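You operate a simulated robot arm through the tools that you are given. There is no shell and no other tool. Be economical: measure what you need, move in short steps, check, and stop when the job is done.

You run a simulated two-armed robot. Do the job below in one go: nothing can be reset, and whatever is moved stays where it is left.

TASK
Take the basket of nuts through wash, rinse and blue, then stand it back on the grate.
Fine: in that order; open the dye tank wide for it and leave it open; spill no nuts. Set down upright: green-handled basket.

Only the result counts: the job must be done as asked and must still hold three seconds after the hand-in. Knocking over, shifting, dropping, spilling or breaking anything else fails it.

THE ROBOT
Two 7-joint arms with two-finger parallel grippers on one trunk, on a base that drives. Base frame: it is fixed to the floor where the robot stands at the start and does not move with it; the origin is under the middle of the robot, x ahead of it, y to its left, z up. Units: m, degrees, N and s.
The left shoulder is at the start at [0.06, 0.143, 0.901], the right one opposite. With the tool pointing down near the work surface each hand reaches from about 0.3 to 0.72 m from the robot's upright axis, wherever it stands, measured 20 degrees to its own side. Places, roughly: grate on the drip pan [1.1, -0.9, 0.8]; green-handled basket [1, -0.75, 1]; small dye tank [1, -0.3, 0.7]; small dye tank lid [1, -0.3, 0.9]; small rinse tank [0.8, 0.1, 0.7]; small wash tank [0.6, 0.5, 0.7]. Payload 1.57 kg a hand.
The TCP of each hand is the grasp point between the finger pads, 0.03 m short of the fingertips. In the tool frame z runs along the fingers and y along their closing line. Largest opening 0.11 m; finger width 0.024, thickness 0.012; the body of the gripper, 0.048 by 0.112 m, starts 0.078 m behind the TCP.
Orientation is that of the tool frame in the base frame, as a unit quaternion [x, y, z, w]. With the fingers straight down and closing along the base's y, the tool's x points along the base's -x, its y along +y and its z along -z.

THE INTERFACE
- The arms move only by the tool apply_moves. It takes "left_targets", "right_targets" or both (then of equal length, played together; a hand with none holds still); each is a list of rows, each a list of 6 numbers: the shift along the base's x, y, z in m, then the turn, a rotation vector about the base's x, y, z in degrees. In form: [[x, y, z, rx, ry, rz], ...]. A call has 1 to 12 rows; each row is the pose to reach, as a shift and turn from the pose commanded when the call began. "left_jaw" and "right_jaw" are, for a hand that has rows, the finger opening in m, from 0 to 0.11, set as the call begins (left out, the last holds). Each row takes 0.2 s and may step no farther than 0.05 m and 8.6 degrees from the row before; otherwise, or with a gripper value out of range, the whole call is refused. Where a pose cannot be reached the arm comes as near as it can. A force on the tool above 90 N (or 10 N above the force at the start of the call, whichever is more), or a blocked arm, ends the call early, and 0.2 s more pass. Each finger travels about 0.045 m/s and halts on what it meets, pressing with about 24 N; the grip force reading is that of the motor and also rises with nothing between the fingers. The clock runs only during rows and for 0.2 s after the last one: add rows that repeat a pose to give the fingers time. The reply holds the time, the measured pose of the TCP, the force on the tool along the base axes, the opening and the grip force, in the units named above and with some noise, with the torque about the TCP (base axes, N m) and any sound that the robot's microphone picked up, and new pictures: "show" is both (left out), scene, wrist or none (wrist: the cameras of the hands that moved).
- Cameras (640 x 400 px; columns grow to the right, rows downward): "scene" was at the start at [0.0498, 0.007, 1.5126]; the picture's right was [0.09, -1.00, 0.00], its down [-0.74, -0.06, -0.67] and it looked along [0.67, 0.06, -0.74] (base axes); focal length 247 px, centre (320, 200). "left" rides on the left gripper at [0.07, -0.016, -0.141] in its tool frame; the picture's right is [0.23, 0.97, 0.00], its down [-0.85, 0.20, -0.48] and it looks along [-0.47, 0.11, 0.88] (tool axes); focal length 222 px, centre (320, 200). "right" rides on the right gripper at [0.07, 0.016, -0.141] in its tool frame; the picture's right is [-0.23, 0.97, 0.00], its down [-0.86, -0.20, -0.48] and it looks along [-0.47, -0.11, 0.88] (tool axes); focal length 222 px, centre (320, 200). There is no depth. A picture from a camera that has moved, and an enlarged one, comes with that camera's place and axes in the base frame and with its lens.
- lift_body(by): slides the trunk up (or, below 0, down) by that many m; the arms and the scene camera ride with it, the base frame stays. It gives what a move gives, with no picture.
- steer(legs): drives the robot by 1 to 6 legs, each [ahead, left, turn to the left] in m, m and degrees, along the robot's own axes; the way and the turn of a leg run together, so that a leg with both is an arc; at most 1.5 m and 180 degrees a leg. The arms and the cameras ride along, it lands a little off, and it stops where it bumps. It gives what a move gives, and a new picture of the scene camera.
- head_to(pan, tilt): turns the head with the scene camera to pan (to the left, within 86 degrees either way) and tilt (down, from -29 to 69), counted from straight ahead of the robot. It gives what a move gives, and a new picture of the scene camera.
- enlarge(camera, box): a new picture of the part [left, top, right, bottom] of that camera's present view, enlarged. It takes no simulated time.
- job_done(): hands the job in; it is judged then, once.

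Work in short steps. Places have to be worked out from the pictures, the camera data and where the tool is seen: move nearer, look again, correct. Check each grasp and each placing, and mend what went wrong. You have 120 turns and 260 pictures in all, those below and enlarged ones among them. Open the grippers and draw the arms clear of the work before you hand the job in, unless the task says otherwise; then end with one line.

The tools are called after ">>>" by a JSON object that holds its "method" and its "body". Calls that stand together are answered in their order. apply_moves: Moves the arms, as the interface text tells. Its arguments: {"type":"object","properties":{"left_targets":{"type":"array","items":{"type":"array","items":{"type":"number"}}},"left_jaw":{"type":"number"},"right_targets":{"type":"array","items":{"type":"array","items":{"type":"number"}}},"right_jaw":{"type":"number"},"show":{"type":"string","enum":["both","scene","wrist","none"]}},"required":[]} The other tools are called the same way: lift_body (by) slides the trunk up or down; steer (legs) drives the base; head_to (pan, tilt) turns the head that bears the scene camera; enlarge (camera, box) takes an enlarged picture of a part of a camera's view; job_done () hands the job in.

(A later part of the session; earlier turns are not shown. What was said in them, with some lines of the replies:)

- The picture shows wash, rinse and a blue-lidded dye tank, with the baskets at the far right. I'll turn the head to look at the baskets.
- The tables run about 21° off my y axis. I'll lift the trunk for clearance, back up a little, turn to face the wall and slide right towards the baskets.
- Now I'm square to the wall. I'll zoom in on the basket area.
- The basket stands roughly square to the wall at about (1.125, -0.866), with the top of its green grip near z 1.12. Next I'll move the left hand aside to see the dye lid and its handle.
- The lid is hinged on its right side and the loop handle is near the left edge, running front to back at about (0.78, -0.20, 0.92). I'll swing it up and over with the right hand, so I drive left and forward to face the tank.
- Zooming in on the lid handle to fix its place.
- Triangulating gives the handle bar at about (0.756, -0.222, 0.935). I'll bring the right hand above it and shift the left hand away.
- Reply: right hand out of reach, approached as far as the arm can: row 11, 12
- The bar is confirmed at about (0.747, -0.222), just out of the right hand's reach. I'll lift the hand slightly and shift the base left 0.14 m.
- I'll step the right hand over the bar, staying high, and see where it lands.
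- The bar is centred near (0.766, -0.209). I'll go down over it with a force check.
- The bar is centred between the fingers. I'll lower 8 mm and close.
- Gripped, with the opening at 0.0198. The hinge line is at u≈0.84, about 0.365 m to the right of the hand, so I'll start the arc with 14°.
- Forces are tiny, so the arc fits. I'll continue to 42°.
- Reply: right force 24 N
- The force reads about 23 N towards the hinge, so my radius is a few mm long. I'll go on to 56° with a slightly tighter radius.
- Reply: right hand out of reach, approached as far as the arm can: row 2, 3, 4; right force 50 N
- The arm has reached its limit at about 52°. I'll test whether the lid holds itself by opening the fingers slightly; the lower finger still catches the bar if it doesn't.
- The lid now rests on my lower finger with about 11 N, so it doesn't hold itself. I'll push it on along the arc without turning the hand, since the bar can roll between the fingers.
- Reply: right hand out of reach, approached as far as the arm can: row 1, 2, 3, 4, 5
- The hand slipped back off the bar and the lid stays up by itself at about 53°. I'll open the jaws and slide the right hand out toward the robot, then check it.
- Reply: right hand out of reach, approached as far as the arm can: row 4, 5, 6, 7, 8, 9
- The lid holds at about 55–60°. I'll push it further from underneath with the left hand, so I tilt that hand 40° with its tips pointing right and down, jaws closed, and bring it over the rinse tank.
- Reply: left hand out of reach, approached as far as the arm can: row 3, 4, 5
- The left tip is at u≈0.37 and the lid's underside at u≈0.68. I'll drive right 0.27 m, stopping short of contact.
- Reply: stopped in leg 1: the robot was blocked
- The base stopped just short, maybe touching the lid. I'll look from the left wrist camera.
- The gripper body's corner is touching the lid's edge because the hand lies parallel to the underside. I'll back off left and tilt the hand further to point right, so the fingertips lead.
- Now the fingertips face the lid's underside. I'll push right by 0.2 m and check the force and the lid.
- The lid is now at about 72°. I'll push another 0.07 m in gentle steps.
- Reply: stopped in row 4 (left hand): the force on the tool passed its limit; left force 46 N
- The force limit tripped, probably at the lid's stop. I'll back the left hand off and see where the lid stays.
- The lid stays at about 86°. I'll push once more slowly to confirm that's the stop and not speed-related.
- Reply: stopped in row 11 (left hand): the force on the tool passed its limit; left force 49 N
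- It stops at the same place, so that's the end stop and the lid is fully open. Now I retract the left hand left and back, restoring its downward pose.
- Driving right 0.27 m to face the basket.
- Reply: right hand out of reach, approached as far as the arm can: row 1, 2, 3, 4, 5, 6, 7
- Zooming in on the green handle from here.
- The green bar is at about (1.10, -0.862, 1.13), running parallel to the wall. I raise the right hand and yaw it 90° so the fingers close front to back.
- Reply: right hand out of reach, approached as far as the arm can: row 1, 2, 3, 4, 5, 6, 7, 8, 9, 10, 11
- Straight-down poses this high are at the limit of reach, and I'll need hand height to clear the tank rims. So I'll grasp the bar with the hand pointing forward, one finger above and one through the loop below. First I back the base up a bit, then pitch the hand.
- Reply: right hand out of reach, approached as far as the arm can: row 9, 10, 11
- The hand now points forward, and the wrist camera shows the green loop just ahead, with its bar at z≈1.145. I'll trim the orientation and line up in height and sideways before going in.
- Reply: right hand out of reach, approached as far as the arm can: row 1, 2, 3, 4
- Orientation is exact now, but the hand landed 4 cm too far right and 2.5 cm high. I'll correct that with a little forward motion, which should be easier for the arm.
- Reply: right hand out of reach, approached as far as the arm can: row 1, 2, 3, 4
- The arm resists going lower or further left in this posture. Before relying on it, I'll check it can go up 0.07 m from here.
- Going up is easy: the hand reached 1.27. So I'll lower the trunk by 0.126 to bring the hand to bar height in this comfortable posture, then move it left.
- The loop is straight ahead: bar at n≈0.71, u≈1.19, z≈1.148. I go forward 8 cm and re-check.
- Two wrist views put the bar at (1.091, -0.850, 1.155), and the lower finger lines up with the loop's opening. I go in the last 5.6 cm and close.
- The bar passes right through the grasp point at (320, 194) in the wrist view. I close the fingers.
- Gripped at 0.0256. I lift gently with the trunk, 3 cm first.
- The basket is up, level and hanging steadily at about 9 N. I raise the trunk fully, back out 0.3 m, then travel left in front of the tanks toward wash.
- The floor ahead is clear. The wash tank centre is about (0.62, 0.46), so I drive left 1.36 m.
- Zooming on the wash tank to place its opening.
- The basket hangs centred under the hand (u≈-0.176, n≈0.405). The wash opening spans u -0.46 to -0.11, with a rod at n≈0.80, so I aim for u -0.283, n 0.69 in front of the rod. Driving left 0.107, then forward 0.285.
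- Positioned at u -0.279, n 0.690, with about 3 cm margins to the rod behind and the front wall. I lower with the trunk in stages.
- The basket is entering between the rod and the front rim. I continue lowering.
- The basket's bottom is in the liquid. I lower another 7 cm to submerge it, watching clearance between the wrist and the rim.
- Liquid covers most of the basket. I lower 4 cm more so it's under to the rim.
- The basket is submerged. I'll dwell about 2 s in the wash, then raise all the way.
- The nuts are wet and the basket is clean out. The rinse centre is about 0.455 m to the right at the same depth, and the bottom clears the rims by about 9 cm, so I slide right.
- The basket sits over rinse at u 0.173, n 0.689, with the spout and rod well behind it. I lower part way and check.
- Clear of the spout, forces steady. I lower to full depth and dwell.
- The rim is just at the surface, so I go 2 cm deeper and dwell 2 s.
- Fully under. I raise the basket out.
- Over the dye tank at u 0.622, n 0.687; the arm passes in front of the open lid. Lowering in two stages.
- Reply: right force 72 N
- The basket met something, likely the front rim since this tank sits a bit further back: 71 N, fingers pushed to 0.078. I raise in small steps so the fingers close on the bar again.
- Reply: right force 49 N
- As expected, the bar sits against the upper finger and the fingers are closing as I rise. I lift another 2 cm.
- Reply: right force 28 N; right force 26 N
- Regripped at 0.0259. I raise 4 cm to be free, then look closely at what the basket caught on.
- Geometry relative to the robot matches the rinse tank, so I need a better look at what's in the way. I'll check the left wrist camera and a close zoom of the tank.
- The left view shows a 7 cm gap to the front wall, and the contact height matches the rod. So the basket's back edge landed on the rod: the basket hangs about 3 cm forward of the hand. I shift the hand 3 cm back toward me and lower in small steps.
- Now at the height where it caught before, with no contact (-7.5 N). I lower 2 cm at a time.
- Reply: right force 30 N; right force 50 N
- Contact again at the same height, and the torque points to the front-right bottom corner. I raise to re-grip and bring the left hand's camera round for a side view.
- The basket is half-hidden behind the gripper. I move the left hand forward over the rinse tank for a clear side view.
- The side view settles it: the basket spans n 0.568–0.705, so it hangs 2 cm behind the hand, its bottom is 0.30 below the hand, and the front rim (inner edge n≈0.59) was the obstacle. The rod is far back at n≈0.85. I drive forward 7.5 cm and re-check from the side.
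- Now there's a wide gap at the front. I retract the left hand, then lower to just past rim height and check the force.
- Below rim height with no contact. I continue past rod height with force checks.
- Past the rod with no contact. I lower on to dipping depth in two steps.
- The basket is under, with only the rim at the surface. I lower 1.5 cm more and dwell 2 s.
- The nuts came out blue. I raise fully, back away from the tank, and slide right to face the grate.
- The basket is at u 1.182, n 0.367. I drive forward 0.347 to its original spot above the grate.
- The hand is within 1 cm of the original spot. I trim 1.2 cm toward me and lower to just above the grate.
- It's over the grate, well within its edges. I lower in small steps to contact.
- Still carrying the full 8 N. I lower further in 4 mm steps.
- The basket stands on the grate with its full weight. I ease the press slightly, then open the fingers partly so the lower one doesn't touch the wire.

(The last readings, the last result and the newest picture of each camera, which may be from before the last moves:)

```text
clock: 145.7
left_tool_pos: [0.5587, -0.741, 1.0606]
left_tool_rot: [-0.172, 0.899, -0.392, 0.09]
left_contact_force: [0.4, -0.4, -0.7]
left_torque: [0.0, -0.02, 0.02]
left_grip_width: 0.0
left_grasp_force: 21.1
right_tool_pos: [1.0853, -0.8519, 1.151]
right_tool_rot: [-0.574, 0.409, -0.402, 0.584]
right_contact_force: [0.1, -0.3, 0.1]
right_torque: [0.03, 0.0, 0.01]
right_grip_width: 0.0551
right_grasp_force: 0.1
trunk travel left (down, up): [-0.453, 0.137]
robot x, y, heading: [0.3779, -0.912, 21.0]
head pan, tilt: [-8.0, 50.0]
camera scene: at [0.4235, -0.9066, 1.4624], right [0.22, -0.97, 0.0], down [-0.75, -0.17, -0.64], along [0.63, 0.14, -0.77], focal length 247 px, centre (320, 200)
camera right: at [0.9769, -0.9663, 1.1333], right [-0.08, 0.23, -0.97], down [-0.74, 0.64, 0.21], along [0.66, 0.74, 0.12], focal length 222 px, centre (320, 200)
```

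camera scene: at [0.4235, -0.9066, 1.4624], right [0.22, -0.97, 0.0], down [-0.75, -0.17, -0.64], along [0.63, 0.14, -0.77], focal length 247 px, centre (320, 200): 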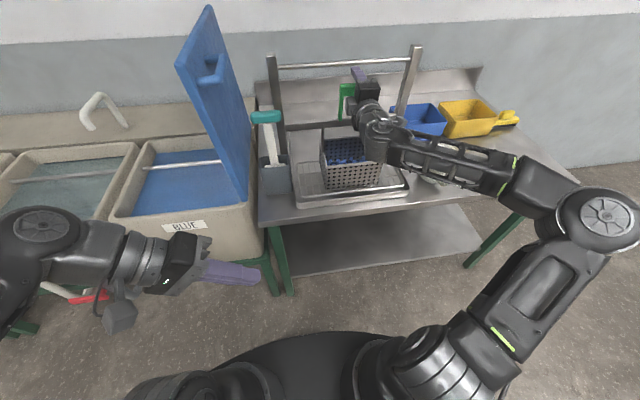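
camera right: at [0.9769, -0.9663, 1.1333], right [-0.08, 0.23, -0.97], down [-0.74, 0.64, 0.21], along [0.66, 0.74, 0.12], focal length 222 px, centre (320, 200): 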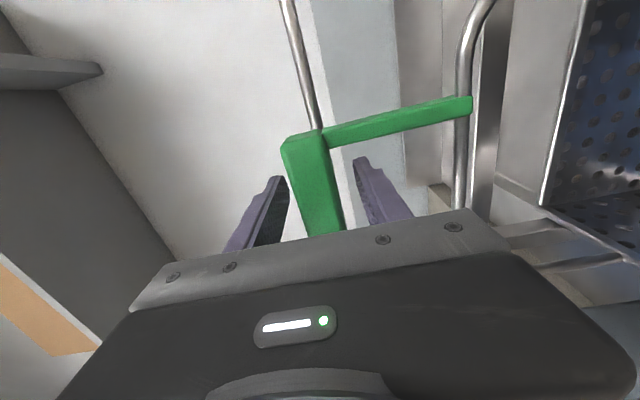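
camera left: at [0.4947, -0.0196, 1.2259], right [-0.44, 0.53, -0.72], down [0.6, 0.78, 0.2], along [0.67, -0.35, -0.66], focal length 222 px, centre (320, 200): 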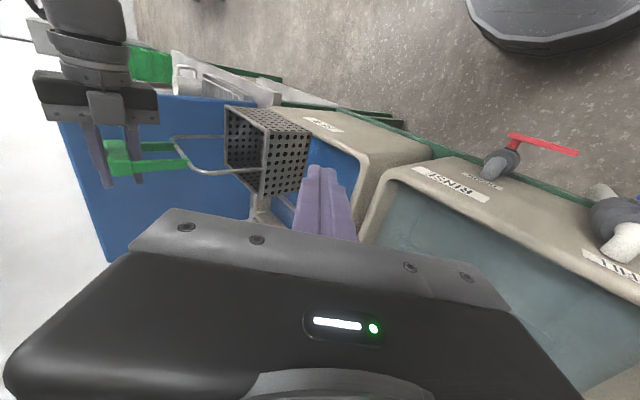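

The basket stands free and the fingers clear the bar on both sides. I withdraw straight back along the hand's axis.

>>> {"method": "apply_moves", "body": {"right_targets": [[-0.019, -0.0072, 0, 0, 0, 0], [-0.037, -0.0143, 0, 0, 0, 0], [-0.065, -0.025, 0, 0, 0, 0], [-0.1, -0.038, 0, 0, 0, 0], [-0.13, -0.05, 0, 0, 0, 0]], "show": "wrist"}}

>>> {"method": "steer", "body": {"legs": [[-0.35, 0, 0]]}}

>>> {"method": "enlarge", "body": {"camera": "scene", "box": [200, 20, 440, 220]}}

```text
clock: 146.9
left_tool_pos: [0.5598, -0.7406, 1.06]
left_tool_rot: [-0.171, 0.899, -0.392, 0.091]
left_contact_force: [0.6, -0.3, 0.1]
left_torque: [-0.01, 0.02, 0.02]
left_grip_width: 0.0
left_grasp_force: 21.4
right_tool_pos: [0.9557, -0.9033, 1.1523]
right_tool_rot: [-0.574, 0.407, -0.403, 0.586]
right_contact_force: [-0.7, -0.6, 0.3]
right_torque: [0.04, 0.01, 0.0]
right_grip_width: 0.055
right_grasp_force: 0.1
trunk travel left (down, up): [-0.453, 0.137]
robot x, y, heading: [0.3737, -0.914, 20.7]
head pan, tilt: [-8.0, 50.0]
camera right: at [0.8468, -1.017, 1.1334], right [-0.08, 0.23, -0.97], down [-0.74, 0.64, 0.21], along [0.66, 0.74, 0.12], focal length 222 px, centre (320, 200)
```

right: 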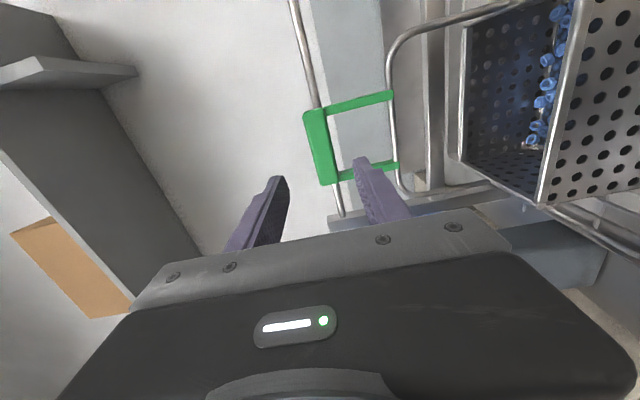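

```text
clock: 149.1
left_tool_pos: [0.2377, -0.863, 1.0599]
left_tool_rot: [-0.173, 0.899, -0.391, 0.091]
left_contact_force: [-0.4, -0.5, 0.0]
left_torque: [0.0, -0.03, 0.03]
left_grip_width: 0.0
left_grasp_force: 21.1
right_tool_pos: [0.6338, -1.0253, 1.153]
right_tool_rot: [-0.574, 0.407, -0.403, 0.585]
right_contact_force: [0.6, 0.7, 0.2]
right_torque: [0.0, 0.0, 0.04]
right_grip_width: 0.055
right_grasp_force: 0.0
trunk travel left (down, up): [-0.453, 0.137]
robot x, y, heading: [0.0572, -1.0366, 20.9]
head pan, tilt: [-8.0, 50.0]
camera scene: at [0.1016, -1.0296, 1.4625], right [0.22, -0.97, 0.0], down [-0.75, -0.17, -0.64], along [0.63, 0.14, -0.77], focal length 247 px, centre (320, 200)
```

scene: 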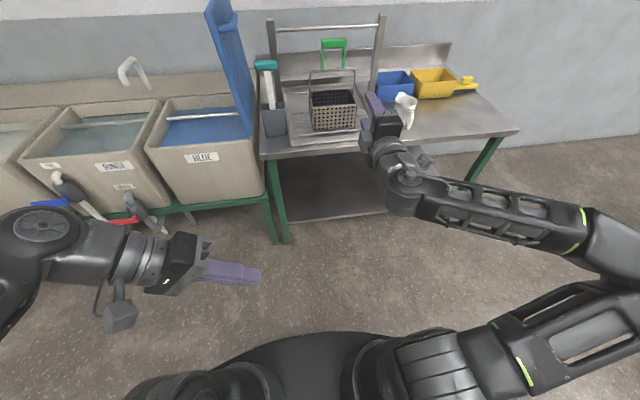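

```text
2.00 times, centred on (320, 120) of scene
camera zoom: at [0.1016, -1.0296, 1.4625], right [0.22, -0.97, 0.0], down [-0.75, -0.17, -0.64], along [0.63, 0.14, -0.77], focal length 495 px, centre (320, 360)
```

zoom: 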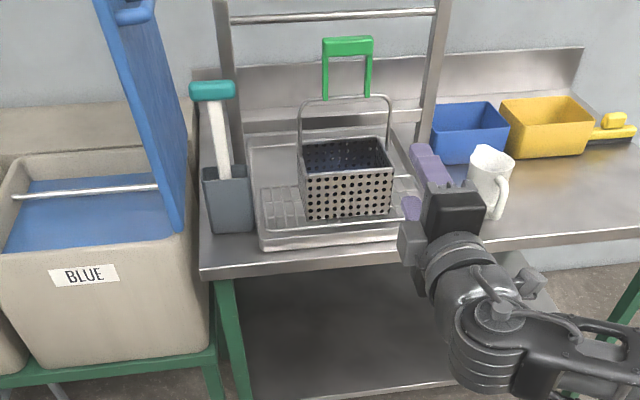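

The basket stands upright on the grate, the dye lid is open, and nothing is spilled. I open both grippers and then hand in.

>>> {"method": "apply_moves", "body": {"left_targets": [[0, 0, 0, 0, 0, 0], [0, 0, 0, 0, 0, 0], [0, 0, 0, 0, 0, 0], [0, 0, 0, 0, 0, 0], [0, 0, 0, 0, 0, 0], [0, 0, 0, 0, 0, 0]], "right_targets": [[0, 0, 0, 0, 0, 0], [0, 0, 0, 0, 0, 0], [0, 0, 0, 0, 0, 0], [0, 0, 0, 0, 0, 0], [0, 0, 0, 0, 0, 0], [0, 0, 0, 0, 0, 0]], "left_jaw": 0.1, "right_jaw": 0.1, "show": "scene"}}

```text
clock: 150.5
left_tool_pos: [0.2391, -0.8641, 1.0599]
left_tool_rot: [-0.173, 0.899, -0.392, 0.09]
left_contact_force: [0.7, 0.1, 0.4]
left_torque: [0.01, 0.0, 0.01]
left_grip_width: 0.0999
left_grasp_force: 0.0
right_tool_pos: [0.6339, -1.0252, 1.1515]
right_tool_rot: [-0.574, 0.408, -0.403, 0.584]
right_contact_force: [0.6, 0.4, -0.7]
right_torque: [0.0, 0.0, -0.01]
right_grip_width: 0.1005
right_grasp_force: 0.0
trunk travel left (down, up): [-0.453, 0.137]
robot x, y, heading: [0.0518, -1.0355, 21.0]
head pan, tilt: [-8.0, 50.0]
camera scene: at [0.1023, -1.0294, 1.4624], right [0.22, -0.97, 0.0], down [-0.75, -0.17, -0.64], along [0.63, 0.14, -0.77], focal length 247 px, centre (320, 200)
```

scene: 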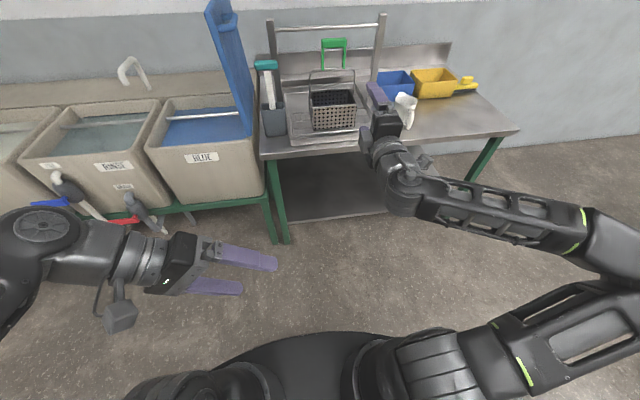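

Everything is in place with the grippers open and clear, so I'm handing in the job.

>>> {"method": "job_done", "body": {}}

```text
The job is handed in.
```

I dipped the green-handled basket in wash, rinse and blue, in that order, and stood it upright on the grate; the dye lid is open against its stop (about 86°), and I saw no spilled nuts, though the basket caught twice on the dye tank's front rim before I repositioned it.
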